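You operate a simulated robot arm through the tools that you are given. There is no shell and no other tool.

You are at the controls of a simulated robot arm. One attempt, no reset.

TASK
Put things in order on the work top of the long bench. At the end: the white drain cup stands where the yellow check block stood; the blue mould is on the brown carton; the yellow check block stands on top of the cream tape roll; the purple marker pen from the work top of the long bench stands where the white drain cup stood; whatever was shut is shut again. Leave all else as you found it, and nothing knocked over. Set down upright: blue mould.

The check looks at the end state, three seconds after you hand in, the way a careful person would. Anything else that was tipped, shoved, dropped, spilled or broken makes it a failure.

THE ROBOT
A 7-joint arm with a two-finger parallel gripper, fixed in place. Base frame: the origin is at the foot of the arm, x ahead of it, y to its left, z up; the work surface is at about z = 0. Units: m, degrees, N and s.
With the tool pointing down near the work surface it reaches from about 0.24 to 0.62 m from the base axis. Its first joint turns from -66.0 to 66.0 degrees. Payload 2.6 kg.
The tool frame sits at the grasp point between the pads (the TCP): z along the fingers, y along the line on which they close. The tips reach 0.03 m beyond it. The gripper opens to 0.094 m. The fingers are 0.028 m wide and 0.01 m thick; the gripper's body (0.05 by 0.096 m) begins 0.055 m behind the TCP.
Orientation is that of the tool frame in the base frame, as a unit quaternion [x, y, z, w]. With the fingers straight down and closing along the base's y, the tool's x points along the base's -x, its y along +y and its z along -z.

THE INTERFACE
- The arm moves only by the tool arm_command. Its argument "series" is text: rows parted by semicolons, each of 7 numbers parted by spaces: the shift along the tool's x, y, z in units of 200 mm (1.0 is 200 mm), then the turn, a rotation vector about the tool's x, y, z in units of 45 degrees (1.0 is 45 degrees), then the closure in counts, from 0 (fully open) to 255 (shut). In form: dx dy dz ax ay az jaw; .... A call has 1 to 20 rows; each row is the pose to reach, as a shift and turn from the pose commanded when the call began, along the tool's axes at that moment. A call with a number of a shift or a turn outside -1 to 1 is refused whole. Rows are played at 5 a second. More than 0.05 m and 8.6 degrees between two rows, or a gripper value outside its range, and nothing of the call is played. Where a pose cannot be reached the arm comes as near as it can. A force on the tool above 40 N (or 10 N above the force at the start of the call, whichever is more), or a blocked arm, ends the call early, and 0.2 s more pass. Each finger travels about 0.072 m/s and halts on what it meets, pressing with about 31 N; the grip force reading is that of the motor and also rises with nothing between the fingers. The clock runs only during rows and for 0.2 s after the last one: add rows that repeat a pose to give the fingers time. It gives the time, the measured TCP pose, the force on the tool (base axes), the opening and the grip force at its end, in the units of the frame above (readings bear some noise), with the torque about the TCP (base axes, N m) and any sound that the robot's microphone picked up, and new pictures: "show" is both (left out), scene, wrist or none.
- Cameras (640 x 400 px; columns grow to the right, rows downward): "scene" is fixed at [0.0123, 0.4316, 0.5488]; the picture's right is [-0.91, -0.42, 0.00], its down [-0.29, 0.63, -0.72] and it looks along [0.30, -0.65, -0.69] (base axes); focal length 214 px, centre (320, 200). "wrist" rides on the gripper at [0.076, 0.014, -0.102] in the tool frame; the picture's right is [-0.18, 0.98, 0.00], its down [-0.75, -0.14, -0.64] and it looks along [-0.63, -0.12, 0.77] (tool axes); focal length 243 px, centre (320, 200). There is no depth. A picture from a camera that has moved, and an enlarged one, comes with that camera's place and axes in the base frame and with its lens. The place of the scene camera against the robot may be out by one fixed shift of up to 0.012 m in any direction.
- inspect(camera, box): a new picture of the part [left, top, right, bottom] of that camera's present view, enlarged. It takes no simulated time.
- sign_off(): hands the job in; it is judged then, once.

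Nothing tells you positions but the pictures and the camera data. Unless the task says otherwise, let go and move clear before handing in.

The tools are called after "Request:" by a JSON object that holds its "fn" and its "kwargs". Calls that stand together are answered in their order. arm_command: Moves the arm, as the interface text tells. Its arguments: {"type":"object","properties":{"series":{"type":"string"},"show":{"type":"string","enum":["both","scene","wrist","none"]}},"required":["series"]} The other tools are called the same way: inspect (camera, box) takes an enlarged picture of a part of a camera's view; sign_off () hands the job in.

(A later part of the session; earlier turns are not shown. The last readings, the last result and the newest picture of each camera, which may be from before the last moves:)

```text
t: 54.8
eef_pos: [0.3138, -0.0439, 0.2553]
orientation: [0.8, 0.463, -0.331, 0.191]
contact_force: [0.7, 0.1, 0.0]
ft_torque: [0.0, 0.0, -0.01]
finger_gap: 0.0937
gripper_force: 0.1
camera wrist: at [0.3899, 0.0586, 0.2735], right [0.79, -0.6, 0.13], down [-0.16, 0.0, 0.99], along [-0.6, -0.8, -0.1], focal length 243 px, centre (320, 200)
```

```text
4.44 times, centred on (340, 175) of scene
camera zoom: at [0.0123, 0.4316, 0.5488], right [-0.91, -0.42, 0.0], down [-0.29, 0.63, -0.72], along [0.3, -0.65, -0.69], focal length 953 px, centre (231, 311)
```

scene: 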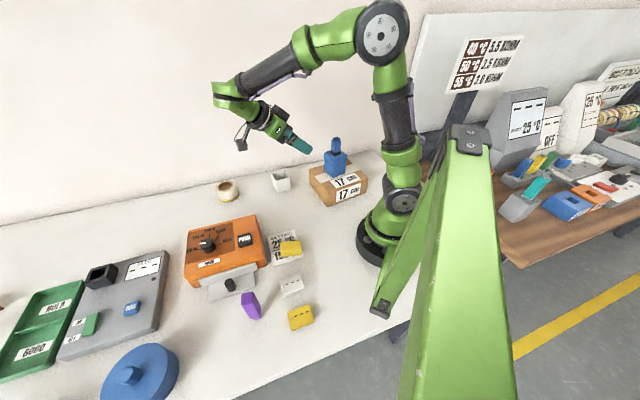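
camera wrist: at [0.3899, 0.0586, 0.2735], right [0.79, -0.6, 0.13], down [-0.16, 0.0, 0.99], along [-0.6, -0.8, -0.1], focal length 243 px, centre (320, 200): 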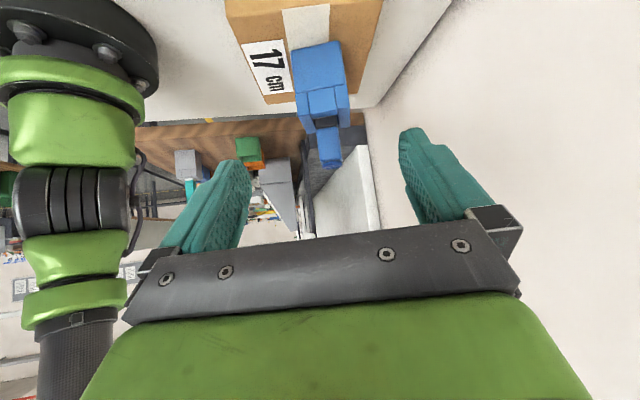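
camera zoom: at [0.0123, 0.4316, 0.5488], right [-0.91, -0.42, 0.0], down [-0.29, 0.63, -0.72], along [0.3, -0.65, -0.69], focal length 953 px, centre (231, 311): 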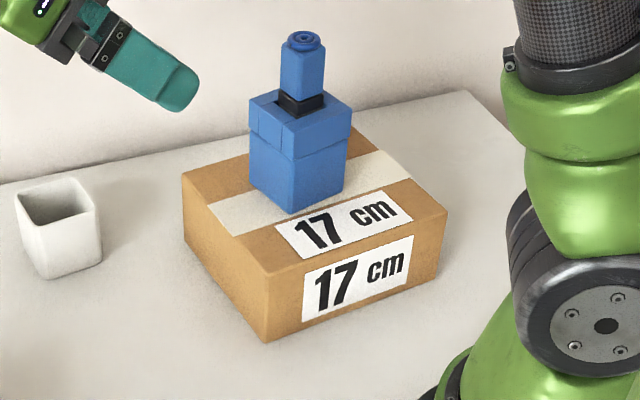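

The mould stands upright with its plug on the carton. This view also shows part of the other bench, so I'm taking a quick look there for anything that helps identify the check block.

Request:
{"fn": "inspect", "kwargs": {"camera": "wrist", "box": [140, 110, 320, 240]}}

Request:
{"fn": "inspect", "kwargs": {"camera": "wrist", "box": [0, 180, 170, 320]}}

```text
3.08 times, centred on (230, 175) of wrist
camera zoom: at [0.3899, 0.0586, 0.2735], right [0.79, -0.6, 0.13], down [-0.16, 0.0, 0.99], along [-0.6, -0.8, -0.1], focal length 746 px, centre (597, 277)
```

zoom: 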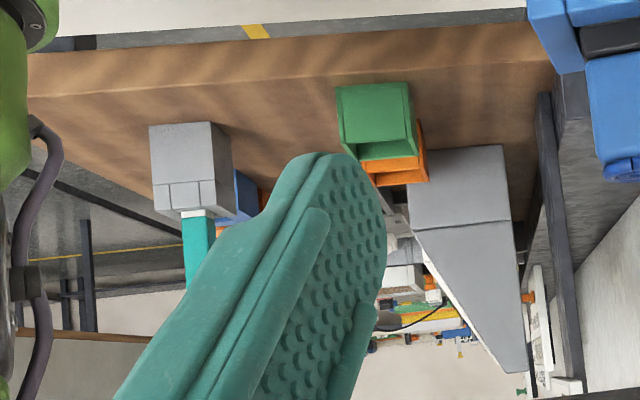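

```text
2.86 times, centred on (85, 250) of wrist
camera zoom: at [0.3899, 0.0586, 0.2735], right [0.79, -0.6, 0.13], down [-0.16, 0.0, 0.99], along [-0.6, -0.8, -0.1], focal length 693 px, centre (991, 57)
```

zoom: 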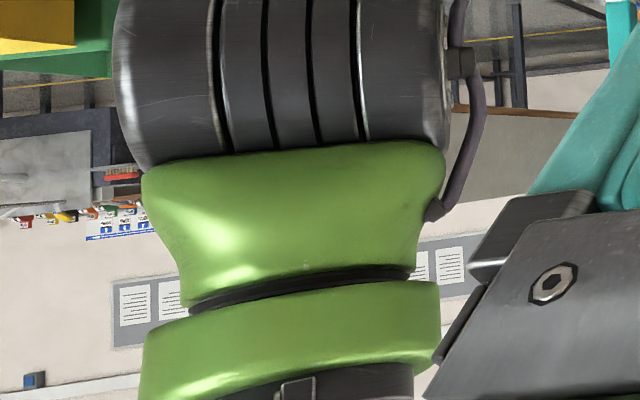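

Nothing new there. I'll treat the plain yellow block on the card as the check block: it's the only bare block, and it lies inside the stated reach, while the dashed yellow unit lies just outside the turning range. Next I'll level the hand and turn it back step by step towards the block, staying high.

Request:
{"fn": "arm_command", "kwargs": {"series": "0 0 0 0 0.167 0 0; 0 0 0 0 0.333 0 0; 0 0 0 0 0.5 0 0; 0 0 0 0 0.667 0 0; 0 0 0 0 0.833 0 0; 0 0 0 0 1 0 0", "show": "none"}}

Request:
{"fn": "arm_command", "kwargs": {"series": "0.05 -0.029 0 0 0 -0.167 0; 0.101 -0.058 0 0 0 -0.333 0; 0.1515 -0.0875 0 0 0 -0.5 0; 0.202 -0.117 0 0 0 -0.667 0; 0.2525 -0.146 0 0 0 -0.833 0; 0.303 -0.175 0 0 0 -1 0", "show": "none"}}

Request:
{"fn": "arm_command", "kwargs": {"series": "0.056 0.015 0 0 0 -0.167 0; 0.113 0.03 0 0 0 -0.333 0; 0.169 0.0455 0 0 0 -0.5 0; 0.225 0.061 0 0 0 -0.667 0; 0.282 0.076 0 0 0 -0.833 0; 0.338 0.091 0 0 0 -1 0", "show": "none"}}

Request:
{"fn": "arm_command", "kwargs": {"series": "0.028 0.032 0 0 0 -0.167 0; 0.056 0.063 0 0 0 -0.333 0; 0.084 0.095 0 0 0 -0.5 0; 0.112 0.127 0 0 0 -0.667 0; 0.14 0.158 0 0 0 -0.833 0; 0.168 0.19 0 0 0 -1 0", "show": "none"}}

Request:
{"fn": "arm_command", "kwargs": {"series": "0.01 0.053 0 0 0 -0.148 0; 0.02 0.105 0 0 0 -0.296 0; 0.03 0.158 0 0 0 -0.444 0; 0.03 0.158 0 0 0 -0.444 0", "show": "both"}}

```text
t: 56.2
eef_pos: [0.3148, -0.0435, 0.2541]
orientation: [0.866, 0.5, 0.001, -0.001]
contact_force: [-0.1, 0.1, 0.1]
ft_torque: [0.01, 0.04, 0.01]
finger_gap: 0.0936
gripper_force: 0.1
```

```text
t: 57.6
eef_pos: [0.3148, 0.0267, 0.2543]
orientation: [0.608, 0.794, 0.001, -0.001]
contact_force: [0.0, 0.4, 0.6]
ft_torque: [-0.02, 0.01, 0.03]
finger_gap: 0.0942
gripper_force: 0.0
```

```text
t: 59.0
eef_pos: [0.3146, 0.0972, 0.2556]
orientation: [0.259, 0.966, 0.0, 0.001]
contact_force: [-0.3, -1.0, 0.7]
ft_torque: [-0.04, 0.0, 0.01]
finger_gap: 0.0941
gripper_force: 0.1
```

```text
t: 60.4
eef_pos: [0.3044, 0.1466, 0.2544]
orientation: [-0.131, 0.991, 0.001, 0.0]
contact_force: [-0.1, 0.0, -0.5]
ft_torque: [0.0, 0.0, 0.01]
finger_gap: 0.0941
gripper_force: 0.1
```

```text
t: 61.4
eef_pos: [0.29, 0.1742, 0.2552]
orientation: [-0.302, 0.953, 0.0, 0.0]
contact_force: [-0.4, 0.1, 0.0]
ft_torque: [-0.03, 0.02, 0.0]
finger_gap: 0.0941
gripper_force: 0.1
camera wrist: at [0.22, 0.1429, 0.3564], right [-0.41, 0.91, 0.0], down [0.7, 0.32, 0.64], along [0.58, 0.27, -0.77], focal length 243 px, centre (320, 200)
```

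scene: 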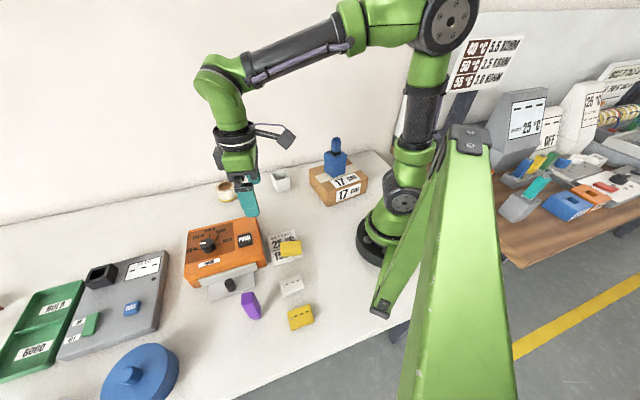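
wrist: 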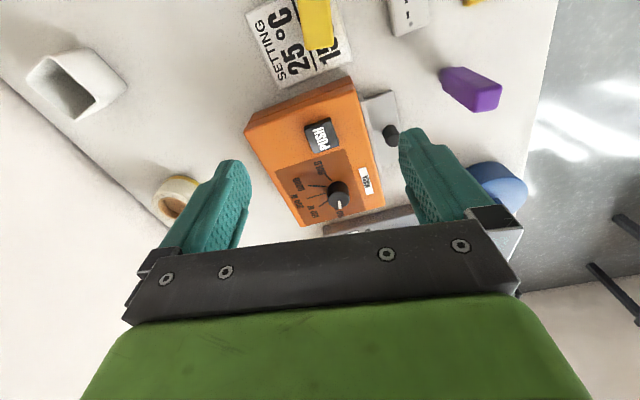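

I'm tilting the wrist so that the camera looks straight down on the card and the yellow block.

Request:
{"fn": "arm_command", "kwargs": {"series": "0 0 0 0 0.142 0 0; 0 0 0 0 0.283 0 0; 0 0 0 0 0.425 0 0; 0 0 0 0 0.567 0 0; 0 0 0 0 0.708 0 0; 0 0 0 0 0.85 0 0; 0 0 0 0 0.85 0 0", "show": "wrist"}}

Request:
{"fn": "inspect", "kwargs": {"camera": "wrist", "box": [270, 100, 380, 210]}}

```text
t: 63.0
eef_pos: [0.2901, 0.1749, 0.2548]
orientation: [-0.284, 0.901, -0.098, -0.312]
contact_force: [-0.4, -0.4, 0.2]
ft_torque: [-0.04, 0.02, 0.0]
finger_gap: 0.0941
gripper_force: 0.0
camera wrist: at [0.2854, 0.1886, 0.3818], right [-0.45, 0.89, -0.11], down [0.89, 0.45, 0.04], along [0.08, -0.08, -0.99], focal length 243 px, centre (320, 200)
```

wrist: 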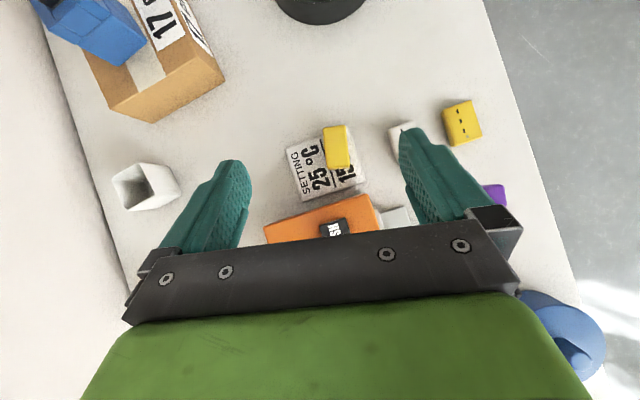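

```text
3.64 times, centred on (325, 155) of wrist
camera zoom: at [0.2854, 0.1886, 0.3818], right [-0.45, 0.89, -0.11], down [0.89, 0.45, 0.04], along [0.08, -0.08, -0.99], focal length 882 px, centre (302, 364)
```

zoom: 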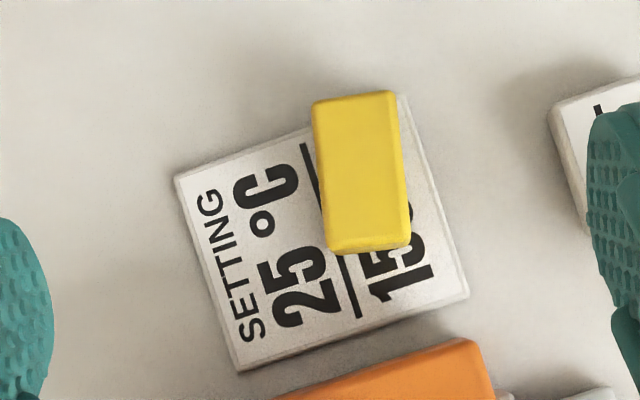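

The block top centre is at about [0.236, 0.145, 0.032], its long axis at about 33 degrees, and it's roughly 57 x 34 mm. The card under it is about 10 x 9 cm. I'll level the hand and move above the block.

Request:
{"fn": "arm_command", "kwargs": {"series": "0 0 0 0 -0.142 0 0; 0 0 0 0 -0.283 0 0; 0 0 0 0 -0.425 0 0; 0 0 0 0 -0.567 0 0; 0 0 0 0 -0.708 0 0; 0 0 0 0 -0.85 0 0; 0 0 0 0 -0.85 0 0", "show": "none"}}

Request:
{"fn": "arm_command", "kwargs": {"series": "0.077 0.009 0.169 0 0 0.008 66; 0.154 0.017 0.3375 0 0 0.0165 66; 0.231 0.026 0.506 0 0 0.025 66; 0.308 0.0345 0.675 0 0 0.033 66; 0.308 0.0345 0.675 0 0 0.033 66", "show": "both"}}

Request:
{"fn": "inspect", "kwargs": {"camera": "scene", "box": [240, 190, 330, 265]}}

```text
t: 64.6
eef_pos: [0.2909, 0.1746, 0.2552]
orientation: [-0.3, 0.954, 0.001, 0.001]
contact_force: [-0.7, -1.3, -0.5]
ft_torque: [0.01, -0.02, 0.04]
finger_gap: 0.094
gripper_force: 0.1
```

```text
t: 65.8
eef_pos: [0.2358, 0.1449, 0.1202]
orientation: [-0.288, 0.958, 0.0, 0.001]
contact_force: [-0.9, 0.0, -0.4]
ft_torque: [0.0, -0.03, 0.02]
finger_gap: 0.0695
gripper_force: 0.0
camera wrist: at [0.1649, 0.1153, 0.2205], right [-0.39, 0.92, 0.0], down [0.71, 0.3, 0.64], along [0.59, 0.25, -0.77], focal length 243 px, centre (320, 200)
```

scene: 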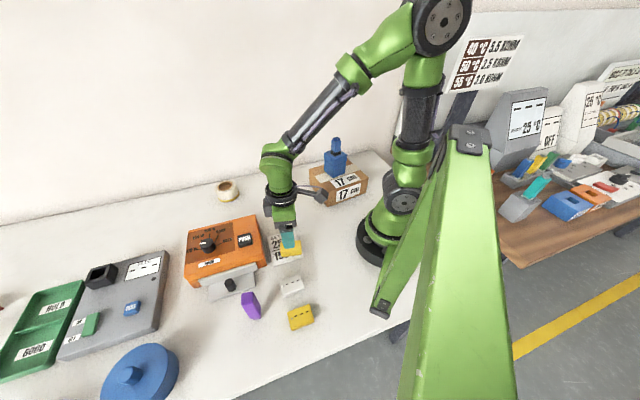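
wrist: 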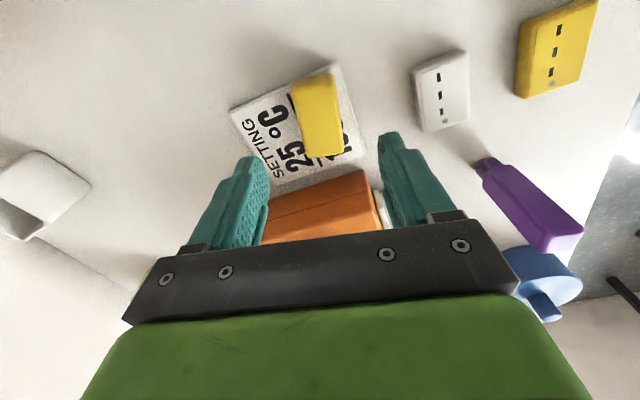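

```text
5.33 times, centred on (285, 228) of scene
camera zoom: at [0.0123, 0.4316, 0.5488], right [-0.91, -0.42, 0.0], down [-0.29, 0.63, -0.72], along [0.3, -0.65, -0.69], focal length 1144 px, centre (507, 53)
```

zoom: 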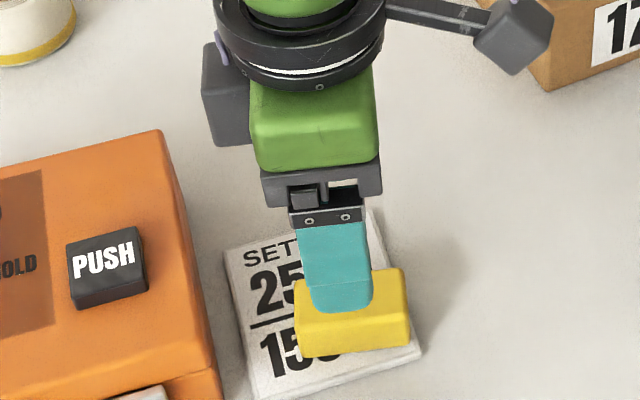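

The hand is over the block. I'm checking alignment in the wrist view before going down.

Request:
{"fn": "inspect", "kwargs": {"camera": "wrist", "box": [270, 60, 370, 170]}}

```text
3.64 times, centred on (320, 115) of wrist
camera zoom: at [0.1649, 0.1153, 0.2205], right [-0.39, 0.92, 0.0], down [0.71, 0.3, 0.64], along [0.59, 0.25, -0.77], focal length 882 px, centre (320, 509)
```

zoom: 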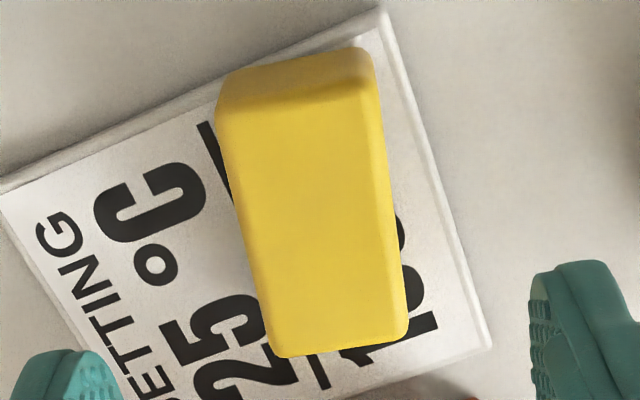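

Alignment is good. I'm lowering onto the block to TCP z = 0.040 (tips just above the card) and checking before closing.

Request:
{"fn": "arm_command", "kwargs": {"series": "0 0.002 0.12 0 0 0 66; 0 0.002 0.24 0 0 0 66; 0 0.002 0.34 0 0 0 66; 0 0.002 0.4 0 0 0 66; 0 0.002 0.4 0 0 0 66", "show": "wrist"}}

Request:
{"fn": "inspect", "kwargs": {"camera": "scene", "box": [250, 205, 330, 270]}}

```text
t: 67.0
eef_pos: [0.2366, 0.1443, 0.0388]
orientation: [-0.288, 0.958, 0.0, 0.001]
contact_force: [-0.5, -0.4, 0.1]
ft_torque: [0.0, 0.01, -0.02]
finger_gap: 0.0697
gripper_force: 0.0
camera wrist: at [0.1652, 0.1154, 0.1406], right [-0.39, 0.92, 0.0], down [0.71, 0.3, 0.64], along [0.59, 0.25, -0.77], focal length 243 px, centre (320, 200)
```

wrist: 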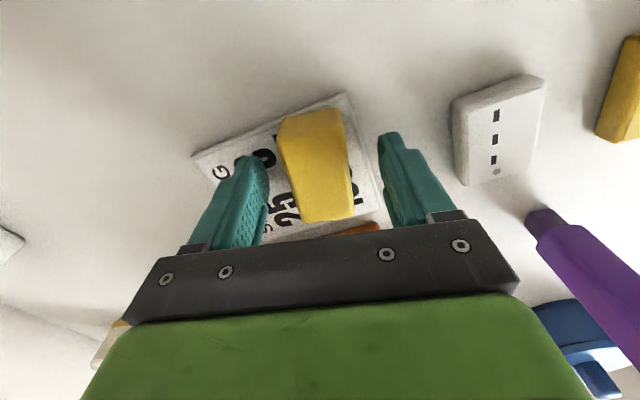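

```text
6.15 times, centred on (290, 238) of scene
camera zoom: at [0.0123, 0.4316, 0.5488], right [-0.91, -0.42, 0.0], down [-0.29, 0.63, -0.72], along [0.3, -0.65, -0.69], focal length 1320 px, centre (505, -31)
```

zoom: 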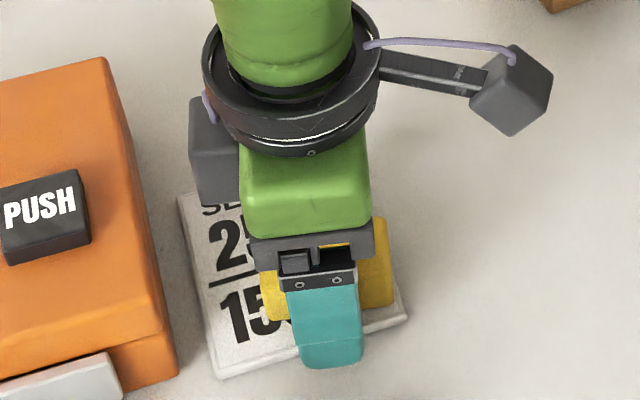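

The fingers are clear of the card on both sides of the block. I'm closing gently.

Request:
{"fn": "arm_command", "kwargs": {"series": "0 0 0 0 0 0 110; 0 0 0 0 0 0 150; 0 0 0 0 0 0 200; 0 0 0 0 0 0 200; 0 0 0 0 0 0 200", "show": "wrist"}}

```text
t: 68.2
eef_pos: [0.2375, 0.1469, 0.0411]
orientation: [-0.287, 0.958, 0.001, 0.002]
contact_force: [-1.8, -1.1, 5.3]
ft_torque: [0.03, 0.06, 0.02]
finger_gap: 0.0337
gripper_force: 30.6
stopped in row 5: the force on the tool passed its limit at 41 N (the readings are from after the stop); the commanded pose is now the measured one
camera wrist: at [0.1658, 0.116, 0.142], right [-0.39, 0.92, 0.0], down [0.7, 0.3, 0.65], along [0.59, 0.25, -0.76], focal length 243 px, centre (320, 200)
```

wrist: 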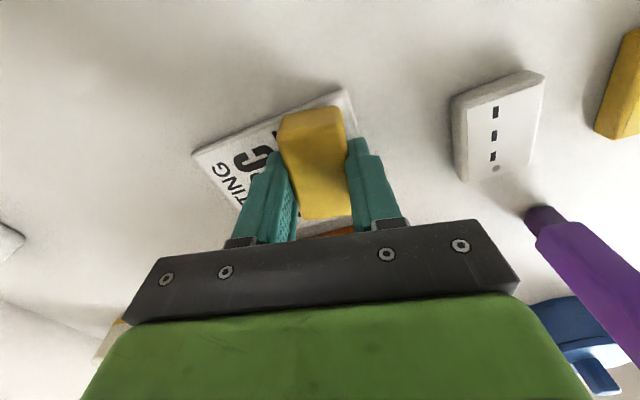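

The grip met the block at a 34 mm opening, but the force limit tripped and the hand rose about 2 mm. I'm looking closely at the card and block before doing anything else.

Request:
{"fn": "inspect", "kwargs": {"camera": "scene", "box": [250, 205, 330, 270]}}

Request:
{"fn": "inspect", "kwargs": {"camera": "wrist", "box": [180, 70, 420, 240]}}

```text
6.15 times, centred on (290, 238) of scene
camera zoom: at [0.0123, 0.4316, 0.5488], right [-0.91, -0.42, 0.0], down [-0.29, 0.63, -0.72], along [0.3, -0.65, -0.69], focal length 1320 px, centre (505, -31)
```

zoom: 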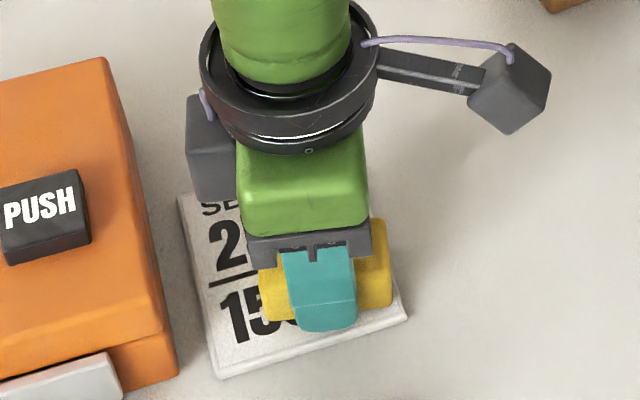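

```text
2.35 times, centred on (300, 155) of wrist
camera zoom: at [0.1658, 0.116, 0.142], right [-0.39, 0.92, 0.0], down [0.7, 0.3, 0.65], along [0.59, 0.25, -0.76], focal length 571 px, centre (367, 306)
```

zoom: 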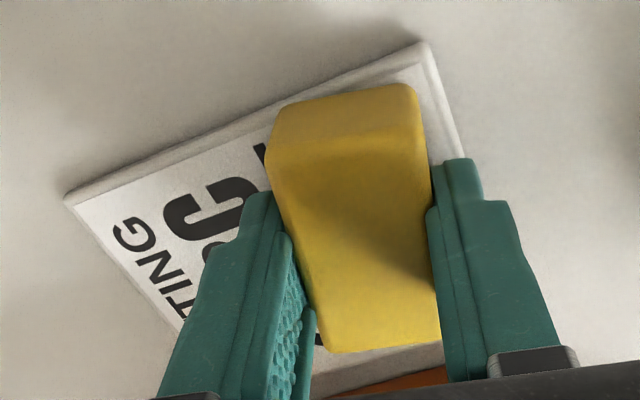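

The card has not shifted. The trip could mean that the block resists being moved sideways, so I'll test with a tiny 2 mm lift and read the force.

Request:
{"fn": "arm_command", "kwargs": {"series": "0 0 -0.005 0 0 0 200; 0 0 -0.01 0 0 0 200; 0 0 -0.01 0 0 0 200", "show": "wrist"}}

Request:
{"fn": "inspect", "kwargs": {"camera": "scene", "box": [250, 205, 330, 270]}}

```text
t: 69.0
eef_pos: [0.2376, 0.1454, 0.043]
orientation: [-0.288, 0.958, 0.0, 0.002]
contact_force: [0.1, 1.1, 0.3]
ft_torque: [-0.01, -0.03, 0.04]
finger_gap: 0.0334
gripper_force: 31.1
camera wrist: at [0.1658, 0.1156, 0.144], right [-0.39, 0.92, 0.0], down [0.7, 0.3, 0.65], along [0.59, 0.25, -0.76], focal length 243 px, centre (320, 200)
```

wrist: 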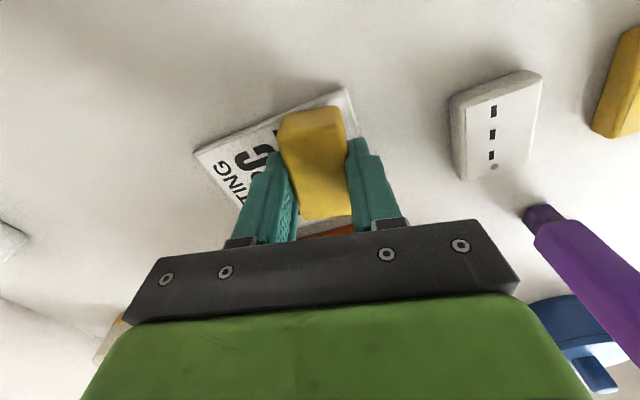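

```text
6.15 times, centred on (290, 238) of scene
camera zoom: at [0.0123, 0.4316, 0.5488], right [-0.91, -0.42, 0.0], down [-0.29, 0.63, -0.72], along [0.3, -0.65, -0.69], focal length 1320 px, centre (505, -31)
```

zoom: 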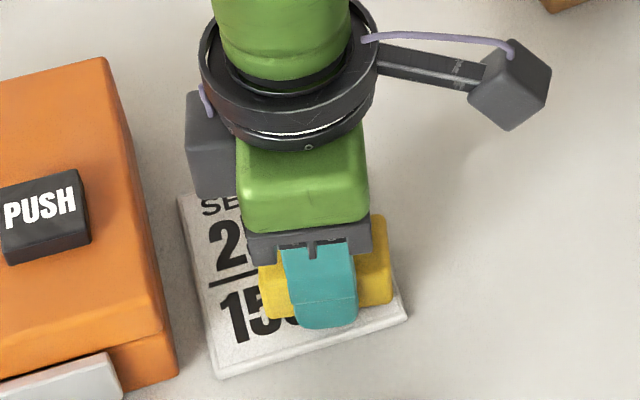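

The 2 mm lift met no resistance, so the block is free; the earlier trip was likely a fingertip riding over the thick card's edge. I'll lift 2 cm and check that the block comes along and the card stays.

Request:
{"fn": "arm_command", "kwargs": {"series": "0 0 -0.03 0 0 0 200; 0 0 -0.06 0 0 0 200; 0 0 -0.1 0 0 0 200; 0 0 -0.1 0 0 0 200", "show": "wrist"}}

Request:
{"fn": "inspect", "kwargs": {"camera": "scene", "box": [250, 205, 330, 270]}}

```text
t: 70.0
eef_pos: [0.2382, 0.1449, 0.0619]
orientation: [-0.287, 0.958, 0.0, 0.001]
contact_force: [-0.1, 0.1, -0.4]
ft_torque: [0.03, 0.02, 0.01]
finger_gap: 0.0334
gripper_force: 30.5
camera wrist: at [0.1659, 0.1157, 0.1639], right [-0.39, 0.92, 0.0], down [0.7, 0.3, 0.65], along [0.59, 0.25, -0.76], focal length 243 px, centre (320, 200)
```

wrist: 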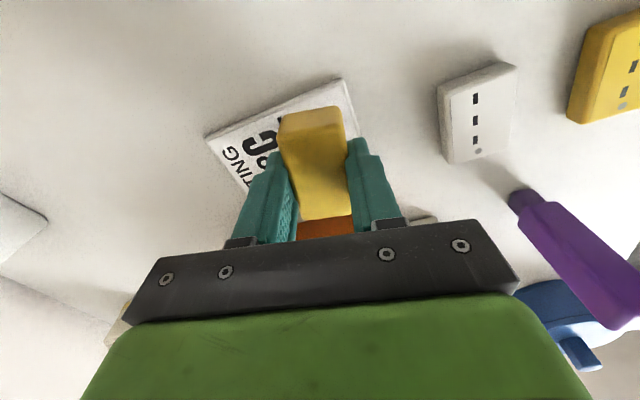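

```text
6.15 times, centred on (290, 238) of scene
camera zoom: at [0.0123, 0.4316, 0.5488], right [-0.91, -0.42, 0.0], down [-0.29, 0.63, -0.72], along [0.3, -0.65, -0.69], focal length 1320 px, centre (505, -31)
```

zoom: 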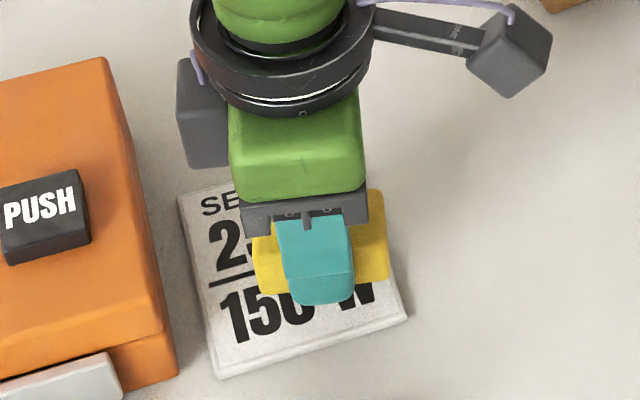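

The block is held level and light, and the card stayed put. I'll raise it and carry it towards the tape roll, then take another look at the roll.

Request:
{"fn": "arm_command", "kwargs": {"series": "0 0 -0.15 0 0 0 200; 0 0 -0.35 0 0 0 200; 0 0 -0.55 0 0 0 200; 0 0 -0.7 0 0 0 200; -0.1 -0.092 -0.7 0 0 0.124 200; -0.2 -0.184 -0.7 0 0 0.248 200; -0.3035 -0.2755 -0.7 0 0 0.3715 200; -0.405 -0.367 -0.7 0 0 0.495 200; -0.506 -0.459 -0.7 0 0 0.619 200; -0.607 -0.551 -0.7 0 0 0.743 200; -0.607 -0.551 -0.7 0 0 0.743 200", "show": "both"}}

```text
t: 72.4
eef_pos: [0.4005, 0.1187, 0.2026]
orientation: [0.001, 1.0, 0.001, 0.002]
contact_force: [0.3, 0.4, -0.3]
ft_torque: [-0.02, -0.02, 0.0]
finger_gap: 0.0337
gripper_force: 31.2
camera wrist: at [0.3231, 0.1344, 0.3036], right [0.19, 0.98, 0.0], down [0.75, -0.14, 0.64], along [0.63, -0.12, -0.77], focal length 243 px, centre (320, 200)
```

scene: 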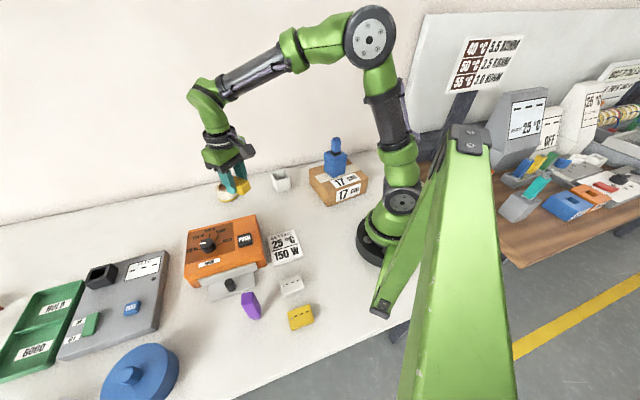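
wrist: 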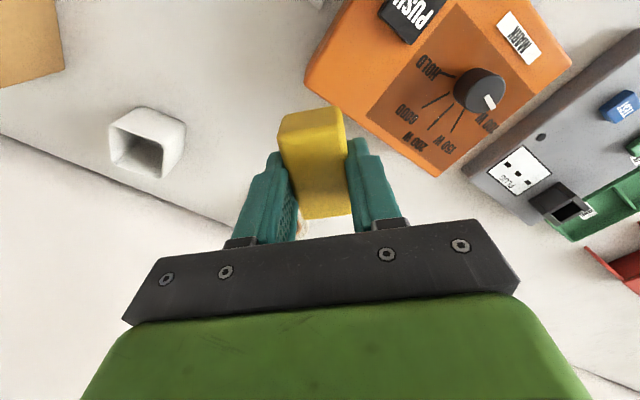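

I need one clear look at the roll past the fingers, so I'm shifting sideways at this height.

Request:
{"fn": "arm_command", "kwargs": {"series": "-0.13 0.1 0 0 0 0 200; -0.265 0.2 0 0 0 0 200; -0.4 0.31 0 0 0 0 200; -0.4 0.31 0 0 0 0 200", "show": "wrist"}}

Request:
{"fn": "inspect", "kwargs": {"camera": "wrist", "box": [150, 100, 300, 230]}}

Request:
{"fn": "inspect", "kwargs": {"camera": "wrist", "box": [230, 90, 400, 240]}}

```text
t: 73.4
eef_pos: [0.4789, 0.1824, 0.2021]
orientation: [0.001, 1.0, 0.001, 0.001]
contact_force: [-0.2, 0.0, -1.0]
ft_torque: [-0.02, 0.02, 0.02]
finger_gap: 0.0337
gripper_force: 30.8
camera wrist: at [0.4031, 0.1972, 0.3043], right [0.18, 0.98, 0.0], down [0.75, -0.14, 0.64], along [0.63, -0.12, -0.77], focal length 243 px, centre (320, 200)
```

wrist: 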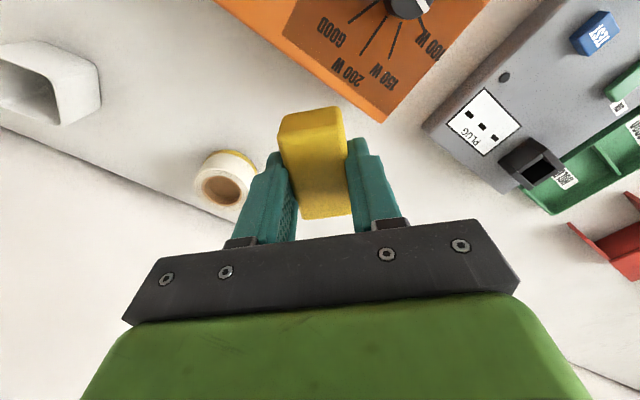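

```text
3.08 times, centred on (225, 165) of wrist
camera zoom: at [0.4031, 0.1972, 0.3043], right [0.18, 0.98, 0.0], down [0.75, -0.14, 0.64], along [0.63, -0.12, -0.77], focal length 746 px, centre (612, 308)
```

zoom: 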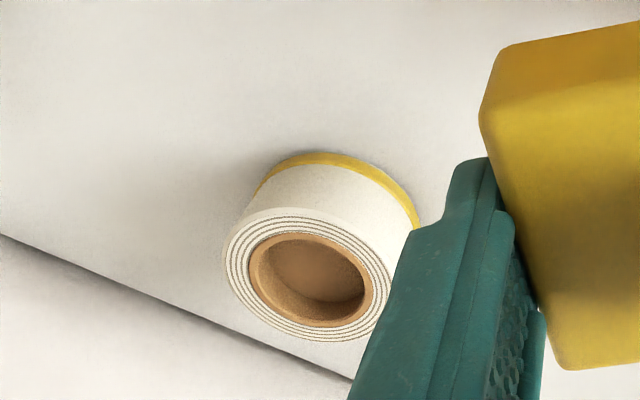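

```text
2.67 times, centred on (315, 165) of wrist
camera zoom: at [0.4031, 0.1972, 0.3043], right [0.18, 0.98, 0.0], down [0.75, -0.14, 0.64], along [0.63, -0.12, -0.77], focal length 647 px, centre (333, 293)
```

zoom: 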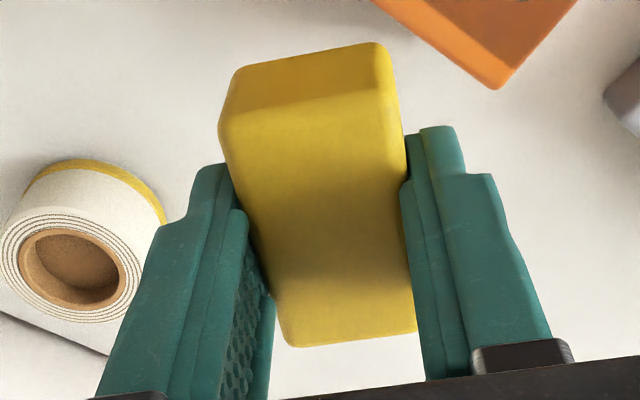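

The roll centre is confirmed at [0.573, 0.032]. The block sits square in the hand, its centre about 2 mm beyond the TCP. I'll move over the roll and come down to about z = 0.10.

Request:
{"fn": "arm_command", "kwargs": {"series": "-0.092 -0.15 0.03 0 0 0 200; -0.184 -0.301 0.06 0 0 0 200; -0.276 -0.451 0.09 0 0 0 200; -0.368 -0.602 0.12 0 0 0 200; -0.4605 -0.752 0.15 0 0 0 200; -0.4605 -0.752 0.3 0 0 0 200; -0.4605 -0.752 0.42 0 0 0 200; -0.4605 -0.752 0.5 0 0 0 200; -0.4605 -0.752 0.5 0 0 0 200", "show": "both"}}

Request:
{"fn": "inspect", "kwargs": {"camera": "scene", "box": [190, 140, 270, 215]}}

```text
t: 75.4
eef_pos: [0.5718, 0.0323, 0.1035]
orientation: [0.0, 1.0, 0.001, 0.001]
contact_force: [0.2, 0.2, -0.6]
ft_torque: [0.0, -0.01, -0.03]
finger_gap: 0.0335
gripper_force: 31.0
camera wrist: at [0.4952, 0.0462, 0.2046], right [0.18, 0.98, 0.0], down [0.75, -0.14, 0.64], along [0.63, -0.12, -0.76], focal length 243 px, centre (320, 200)
```

scene: 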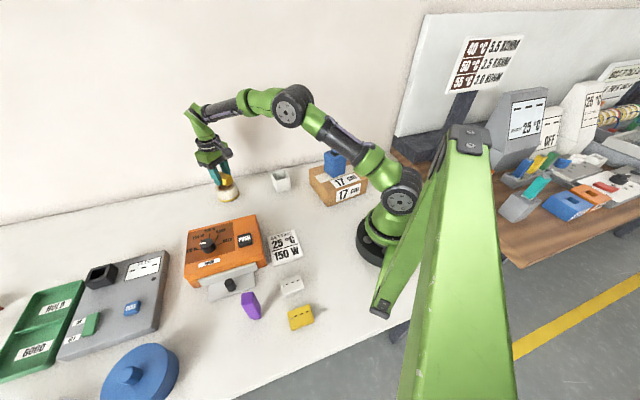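
wrist: 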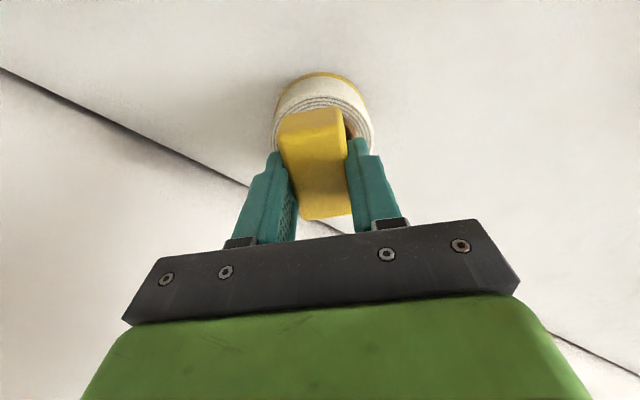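

```text
5.33 times, centred on (230, 178) of scene
camera zoom: at [0.0123, 0.4316, 0.5488], right [-0.91, -0.42, 0.0], down [-0.29, 0.63, -0.72], along [0.3, -0.65, -0.69], focal length 1144 px, centre (800, 320)
```

zoom: 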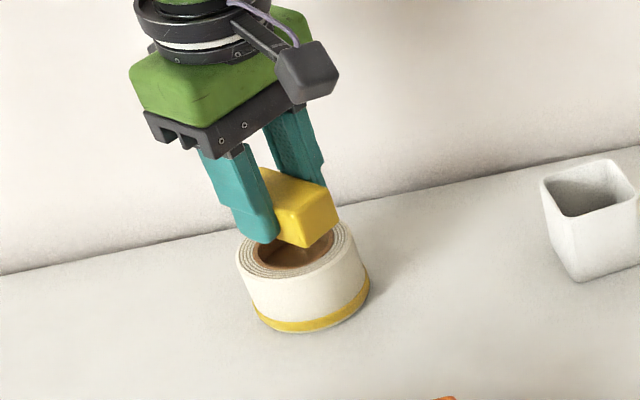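

The block is centred over the roll. I'm lowering to just above it, then feeling for contact in small steps.

Request:
{"fn": "arm_command", "kwargs": {"series": "0 0.003 0.03 0 0 0 200; 0 0.006 0.06 0 0 0 200; 0 0.006 0.078 0 0 0 200; 0 0.006 0.078 0 0 0 200", "show": "none"}}

Request:
{"fn": "arm_command", "kwargs": {"series": "0 0 0.01 0 0 0 200; 0 0 0.01 0 0 0 200", "show": "none"}}

Request:
{"fn": "inspect", "kwargs": {"camera": "scene", "box": [190, 140, 270, 215]}}

```text
t: 76.4
eef_pos: [0.5715, 0.0345, 0.0877]
orientation: [-0.001, 1.0, 0.0, 0.001]
contact_force: [-0.4, -0.2, -1.2]
ft_torque: [0.01, 0.0, -0.01]
finger_gap: 0.0335
gripper_force: 30.8
```

```text
t: 77.0
eef_pos: [0.5723, 0.033, 0.0853]
orientation: [0.0, 1.0, 0.001, 0.002]
contact_force: [-0.4, 0.0, -0.5]
ft_torque: [0.02, 0.01, 0.01]
finger_gap: 0.0336
gripper_force: 30.8
```

```text
5.33 times, centred on (230, 178) of scene
camera zoom: at [0.0123, 0.4316, 0.5488], right [-0.91, -0.42, 0.0], down [-0.29, 0.63, -0.72], along [0.3, -0.65, -0.69], focal length 1144 px, centre (800, 320)
```

zoom: 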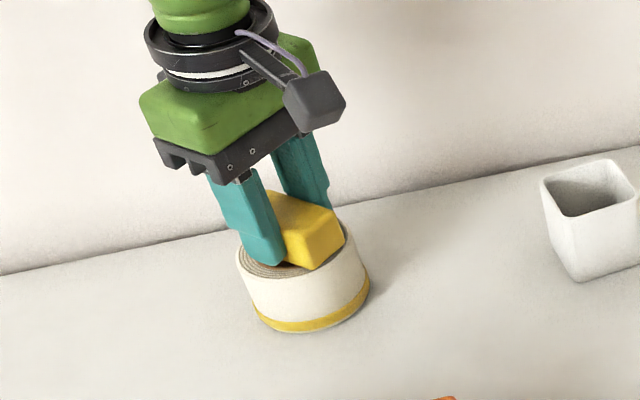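

The block is nearly on the roll. I'm continuing in 2 mm steps.

Request:
{"fn": "arm_command", "kwargs": {"series": "0 0 0.01 0 0 0 200; 0 0 0.01 0 0 0 200", "show": "none"}}

Request:
{"fn": "arm_command", "kwargs": {"series": "0 0 0.007 0 0 0 200; 0 0 0.007 0 0 0 200", "show": "none"}}

```text
t: 77.6
eef_pos: [0.5714, 0.0338, 0.0841]
orientation: [-0.001, 1.0, 0.001, 0.003]
contact_force: [-2.1, -0.4, 7.1]
ft_torque: [-0.11, 0.13, -0.01]
finger_gap: 0.0336
gripper_force: 31.2
```

```text
t: 78.2
eef_pos: [0.5718, 0.033, 0.0847]
orientation: [0.001, 1.0, 0.001, 0.003]
contact_force: [-6.6, -1.2, 20.9]
ft_torque: [-0.12, 0.5, -0.05]
finger_gap: 0.0333
gripper_force: 31.1
```

Contact is confirmed at TCP z of about 0.084. I'm easing the pressure off, then opening slowly.

Request:
{"fn": "arm_command", "kwargs": {"series": "0 0 -0.007 0 0 0 200; 0 0 -0.008 0 0 0 200", "show": "none"}}

Request:
{"fn": "inspect", "kwargs": {"camera": "scene", "box": [190, 140, 270, 215]}}

```text
t: 78.8
eef_pos: [0.5718, 0.0327, 0.0852]
orientation: [-0.001, 1.0, 0.002, 0.003]
contact_force: [5.3, 0.4, 13.2]
ft_torque: [-0.04, -0.1, 0.02]
finger_gap: 0.0331
gripper_force: 31.6
```

```text
5.33 times, centred on (230, 178) of scene
camera zoom: at [0.0122, 0.4316, 0.5488], right [-0.91, -0.42, 0.0], down [-0.29, 0.63, -0.72], along [0.3, -0.65, -0.69], focal length 1144 px, centre (800, 320)
```

zoom: 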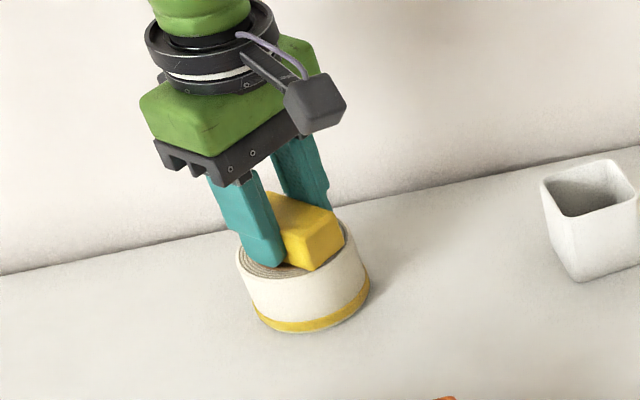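

There is still about 13 N of pressure, so I'm easing up another millimetre.

Request:
{"fn": "arm_command", "kwargs": {"series": "0 0 -0.005 0 0 0 200; 0 0 -0.005 0 0 0 200", "show": "none"}}

```text
t: 79.4
eef_pos: [0.5714, 0.0335, 0.0839]
orientation: [0.0, 1.0, 0.001, 0.001]
contact_force: [2.7, 0.1, 8.0]
ft_torque: [-0.04, -0.34, -0.02]
finger_gap: 0.0334
gripper_force: 31.0
```

Pressure is low now. I'm opening slowly so the block settles on the roll.

Request:
{"fn": "arm_command", "kwargs": {"series": "0 0 -0.003 0 0 0 200; 0 0 -0.003 0 0 0 160; 0 0 -0.003 0 0 0 150; 0 0 -0.003 0 0 0 135; 0 0 -0.003 0 0 0 110; 0 0 -0.003 0 0 0 80; 0 0 -0.003 0 0 0 80", "show": "wrist"}}

Request:
{"fn": "inspect", "kwargs": {"camera": "scene", "box": [190, 140, 270, 215]}}

```text
t: 81.0
eef_pos: [0.5707, 0.0343, 0.0863]
orientation: [0.0, 1.0, 0.001, 0.002]
contact_force: [0.4, 0.1, -0.3]
ft_torque: [0.02, -0.02, 0.01]
finger_gap: 0.0644
gripper_force: 0.0
camera wrist: at [0.4948, 0.0479, 0.1873], right [0.18, 0.98, 0.0], down [0.75, -0.14, 0.64], along [0.63, -0.12, -0.76], focal length 243 px, centre (320, 200)
```

wrist: 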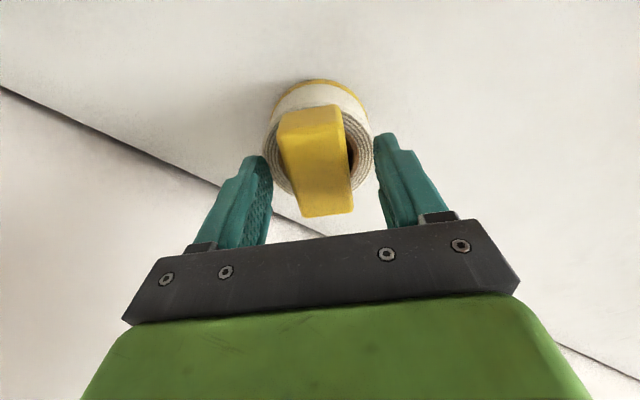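

```text
5.33 times, centred on (230, 178) of scene
camera zoom: at [0.0123, 0.4316, 0.5488], right [-0.91, -0.42, 0.0], down [-0.29, 0.63, -0.72], along [0.3, -0.65, -0.69], focal length 1144 px, centre (800, 320)
```

zoom: 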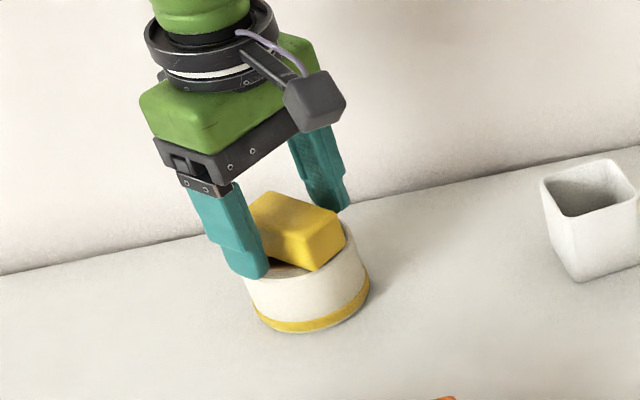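

The block is released and sitting on the roll. I'm backing straight up and checking it.

Request:
{"fn": "arm_command", "kwargs": {"series": "0 0 -0.05 0 0 0 80; 0 0 -0.2 0 0 0 80; 0 0 -0.4 0 0 0 80; 0 0 -0.6 0 0 0 40; 0.2 0 -0.65 0 0 0 0; 0.4 0 -0.65 0 0 0 0; 0.4 0 -0.65 0 0 0 0", "show": "wrist"}}

Request:
{"fn": "inspect", "kwargs": {"camera": "scene", "box": [200, 160, 260, 215]}}

Request:
{"fn": "inspect", "kwargs": {"camera": "wrist", "box": [270, 100, 380, 230]}}

```text
t: 82.6
eef_pos: [0.4905, 0.0338, 0.216]
orientation: [0.0, 1.0, 0.001, 0.001]
contact_force: [0.3, -0.4, -0.3]
ft_torque: [0.05, -0.02, 0.0]
finger_gap: 0.094
gripper_force: 0.2
camera wrist: at [0.4142, 0.0481, 0.3169], right [0.18, 0.98, 0.0], down [0.75, -0.14, 0.64], along [0.63, -0.12, -0.76], focal length 243 px, centre (320, 200)
```

wrist: 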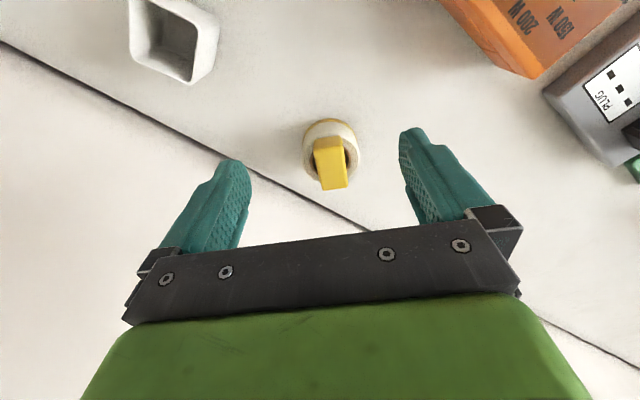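

```text
7.27 times, centred on (230, 188) of scene
camera zoom: at [0.0123, 0.4316, 0.5488], right [-0.91, -0.42, 0.0], down [-0.29, 0.63, -0.72], along [0.3, -0.65, -0.69], focal length 1560 px, centre (974, 291)
```

zoom: 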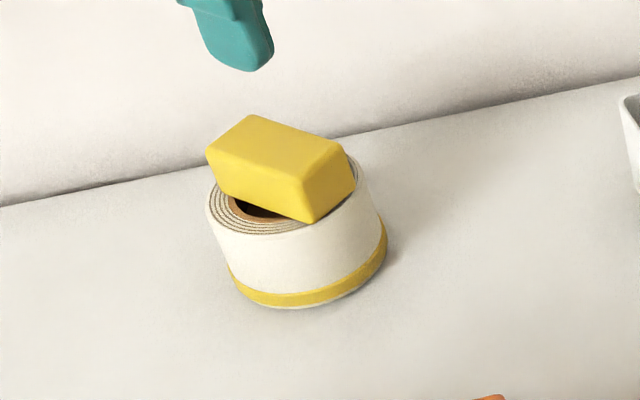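

```text
3.08 times, centred on (325, 165) of wrist
camera zoom: at [0.4142, 0.0481, 0.3169], right [0.18, 0.98, 0.0], down [0.75, -0.14, 0.64], along [0.63, -0.12, -0.76], focal length 746 px, centre (305, 308)
```

zoom: 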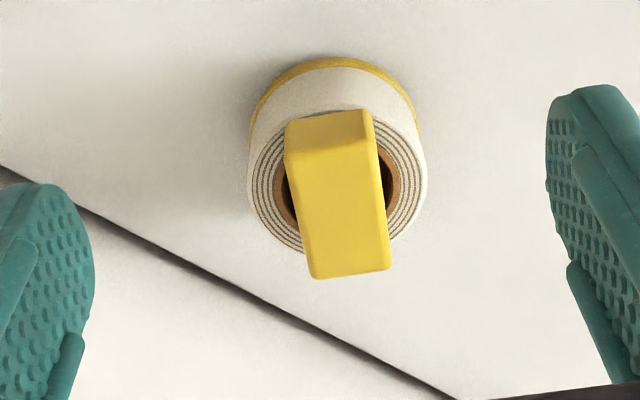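

The block stands level across the roll, centred within a few millimetres. Next is the white cup, so I'm moving to a clear view of it for exact position and angle.

Request:
{"fn": "arm_command", "kwargs": {"series": "0.13 -0.094 0 0 0 0 0; 0.26 -0.188 0 0 0 0 0; 0.39 -0.282 0 0 0 0 0; 0.52 -0.376 0.03 0 0 0 0; 0.65 -0.47 0.08 0 0 0 0; 0.65 -0.47 0.08 0 0 0 0", "show": "wrist"}}

Request:
{"fn": "inspect", "kwargs": {"camera": "wrist", "box": [240, 90, 360, 220]}}

```text
t: 84.0
eef_pos: [0.3614, -0.0618, 0.1975]
orientation: [0.0, 1.0, 0.001, 0.002]
contact_force: [0.0, -0.4, -0.4]
ft_torque: [0.02, 0.02, -0.08]
finger_gap: 0.0941
gripper_force: 0.0
camera wrist: at [0.2839, -0.0469, 0.2996], right [0.18, 0.98, 0.0], down [0.75, -0.14, 0.64], along [0.63, -0.12, -0.76], focal length 243 px, centre (320, 200)
```

wrist: 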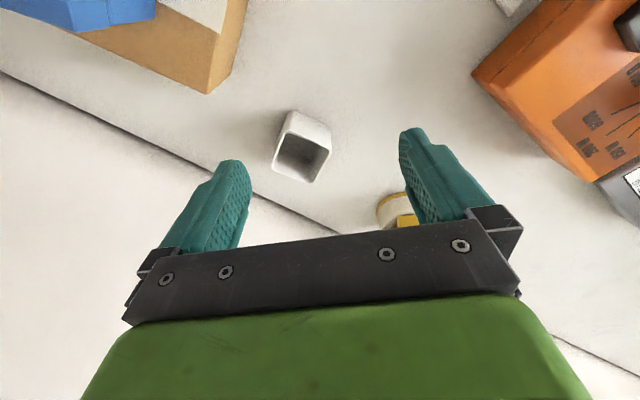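

```text
3.08 times, centred on (300, 155) of wrist
camera zoom: at [0.2839, -0.0469, 0.2996], right [0.18, 0.98, 0.0], down [0.75, -0.14, 0.64], along [0.63, -0.12, -0.76], focal length 746 px, centre (382, 338)
```

zoom: 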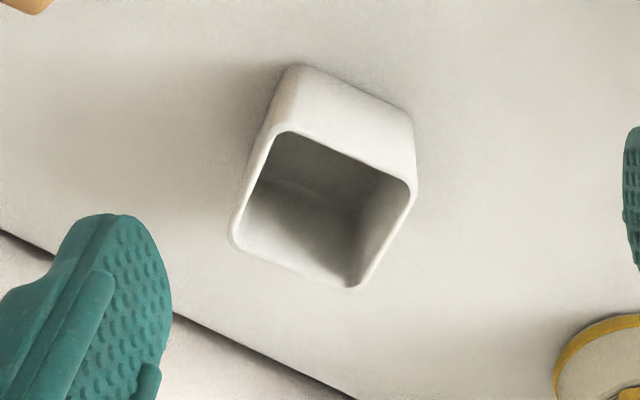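

The cup is at [0.4195, -0.0952], its sides at about 53 degrees. I'll bring the hand above it, turned to match.

Request:
{"fn": "arm_command", "kwargs": {"series": "-0.048 -0.028 0.04 0 0.001 -0.167 0; -0.097 -0.056 0.08 0 0.002 -0.333 0; -0.145 -0.0835 0.125 0 0.003 -0.5 0; -0.193 -0.111 0.165 0 0.004 -0.667 0; -0.242 -0.139 0.21 0 0.005 -0.833 0; -0.29 -0.167 0.25 0 0.005 -1 0", "show": "none"}}

Request:
{"fn": "arm_command", "kwargs": {"series": "0 0 0.05 0 0 -0.178 0; 0 0 0.1 0 0 -0.178 0; 0 0 0.1 0 0 -0.178 0", "show": "both"}}

Request:
{"fn": "inspect", "kwargs": {"camera": "scene", "box": [240, 130, 330, 205]}}

```text
t: 85.4
eef_pos: [0.4193, -0.0951, 0.1467]
orientation: [-0.384, 0.923, 0.001, 0.001]
contact_force: [1.1, 0.1, -0.6]
ft_torque: [0.0, 0.0, 0.0]
finger_gap: 0.094
gripper_force: 0.1
```

```text
t: 86.2
eef_pos: [0.4203, -0.0953, 0.1275]
orientation: [-0.446, 0.895, 0.001, 0.002]
contact_force: [0.9, 0.0, -0.1]
ft_torque: [0.01, 0.02, -0.02]
finger_gap: 0.094
gripper_force: 0.1
camera wrist: at [0.3626, -0.1463, 0.2304], right [-0.67, 0.74, 0.0], down [0.57, 0.52, 0.64], along [0.47, 0.43, -0.77], focal length 243 px, centre (320, 200)
```

scene: 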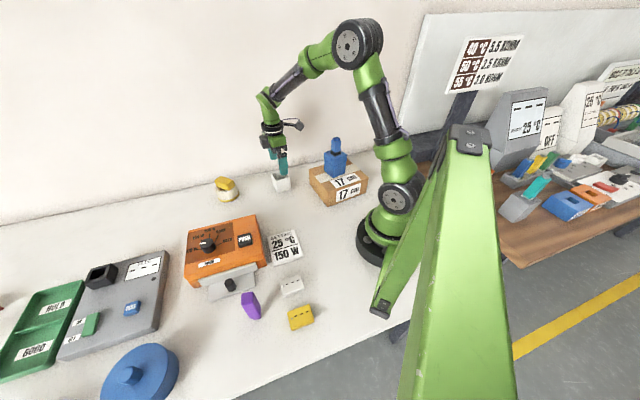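
wrist: 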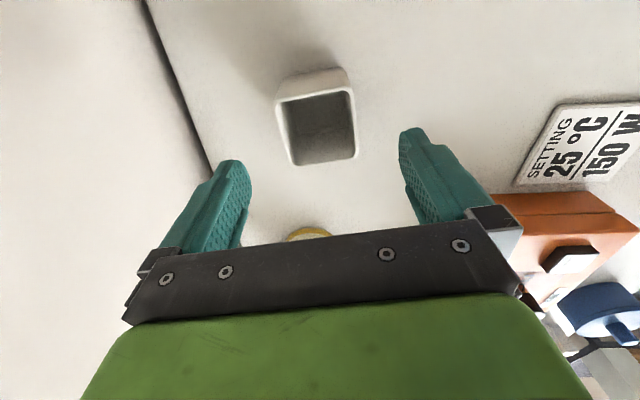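

```text
5.33 times, centred on (285, 168) of scene
camera zoom: at [0.0123, 0.4316, 0.5488], right [-0.91, -0.42, 0.0], down [-0.29, 0.63, -0.72], along [0.3, -0.65, -0.69], focal length 1144 px, centre (507, 373)
```

zoom: 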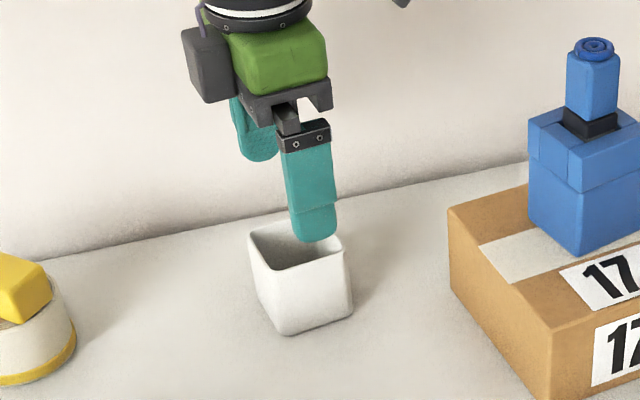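

The cup is centred between the fingers. I'm lowering to grip height around it.

Request:
{"fn": "arm_command", "kwargs": {"series": "0 0 0.12 0 0 0 0; 0 0 0.24 0 0 0 0; 0 0 0.34 0 0 0 0; 0 0 0.42 0 0 0 0; 0 0 0.42 0 0 0 0", "show": "wrist"}}

```text
t: 87.4
eef_pos: [0.419, -0.0935, 0.0447]
orientation: [-0.446, 0.895, 0.001, 0.001]
contact_force: [-0.1, -0.2, -0.4]
ft_torque: [-0.03, 0.0, 0.0]
finger_gap: 0.0941
gripper_force: 0.1
camera wrist: at [0.3619, -0.1455, 0.1462], right [-0.67, 0.74, 0.0], down [0.57, 0.52, 0.64], along [0.47, 0.43, -0.77], focal length 243 px, centre (320, 200)
```

wrist: 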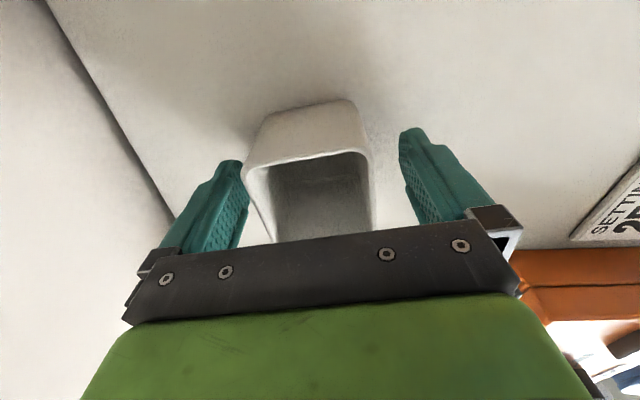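

The cup sits centred between the fingers. I'm closing gently.

Request:
{"fn": "arm_command", "kwargs": {"series": "0 0 0 0 0 0 60; 0 0 0 0 0 0 90; 0 0 0 0 0 0 110; 0 0 0 0 0 0 150; 0 0 0 0 0 0 200; 0 0 0 0 0 0 200", "show": "wrist"}}

```text
t: 88.8
eef_pos: [0.4192, -0.0933, 0.045]
orientation: [-0.446, 0.895, 0.0, 0.0]
contact_force: [-0.2, -0.3, 0.5]
ft_torque: [-0.04, -0.02, 0.03]
finger_gap: 0.0619
gripper_force: 31.3
camera wrist: at [0.362, -0.1455, 0.1464], right [-0.67, 0.74, 0.0], down [0.57, 0.52, 0.64], along [0.47, 0.43, -0.77], focal length 243 px, centre (320, 200)
```

wrist: 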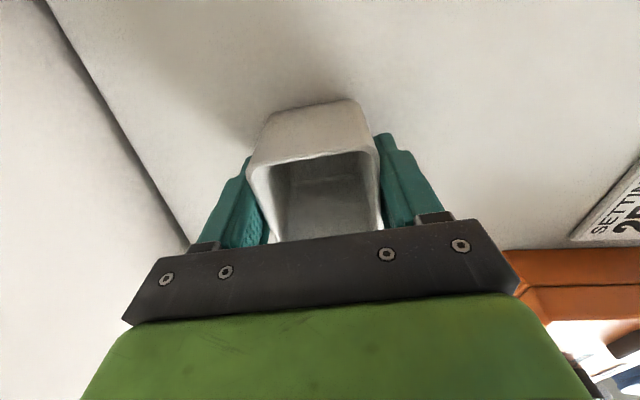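

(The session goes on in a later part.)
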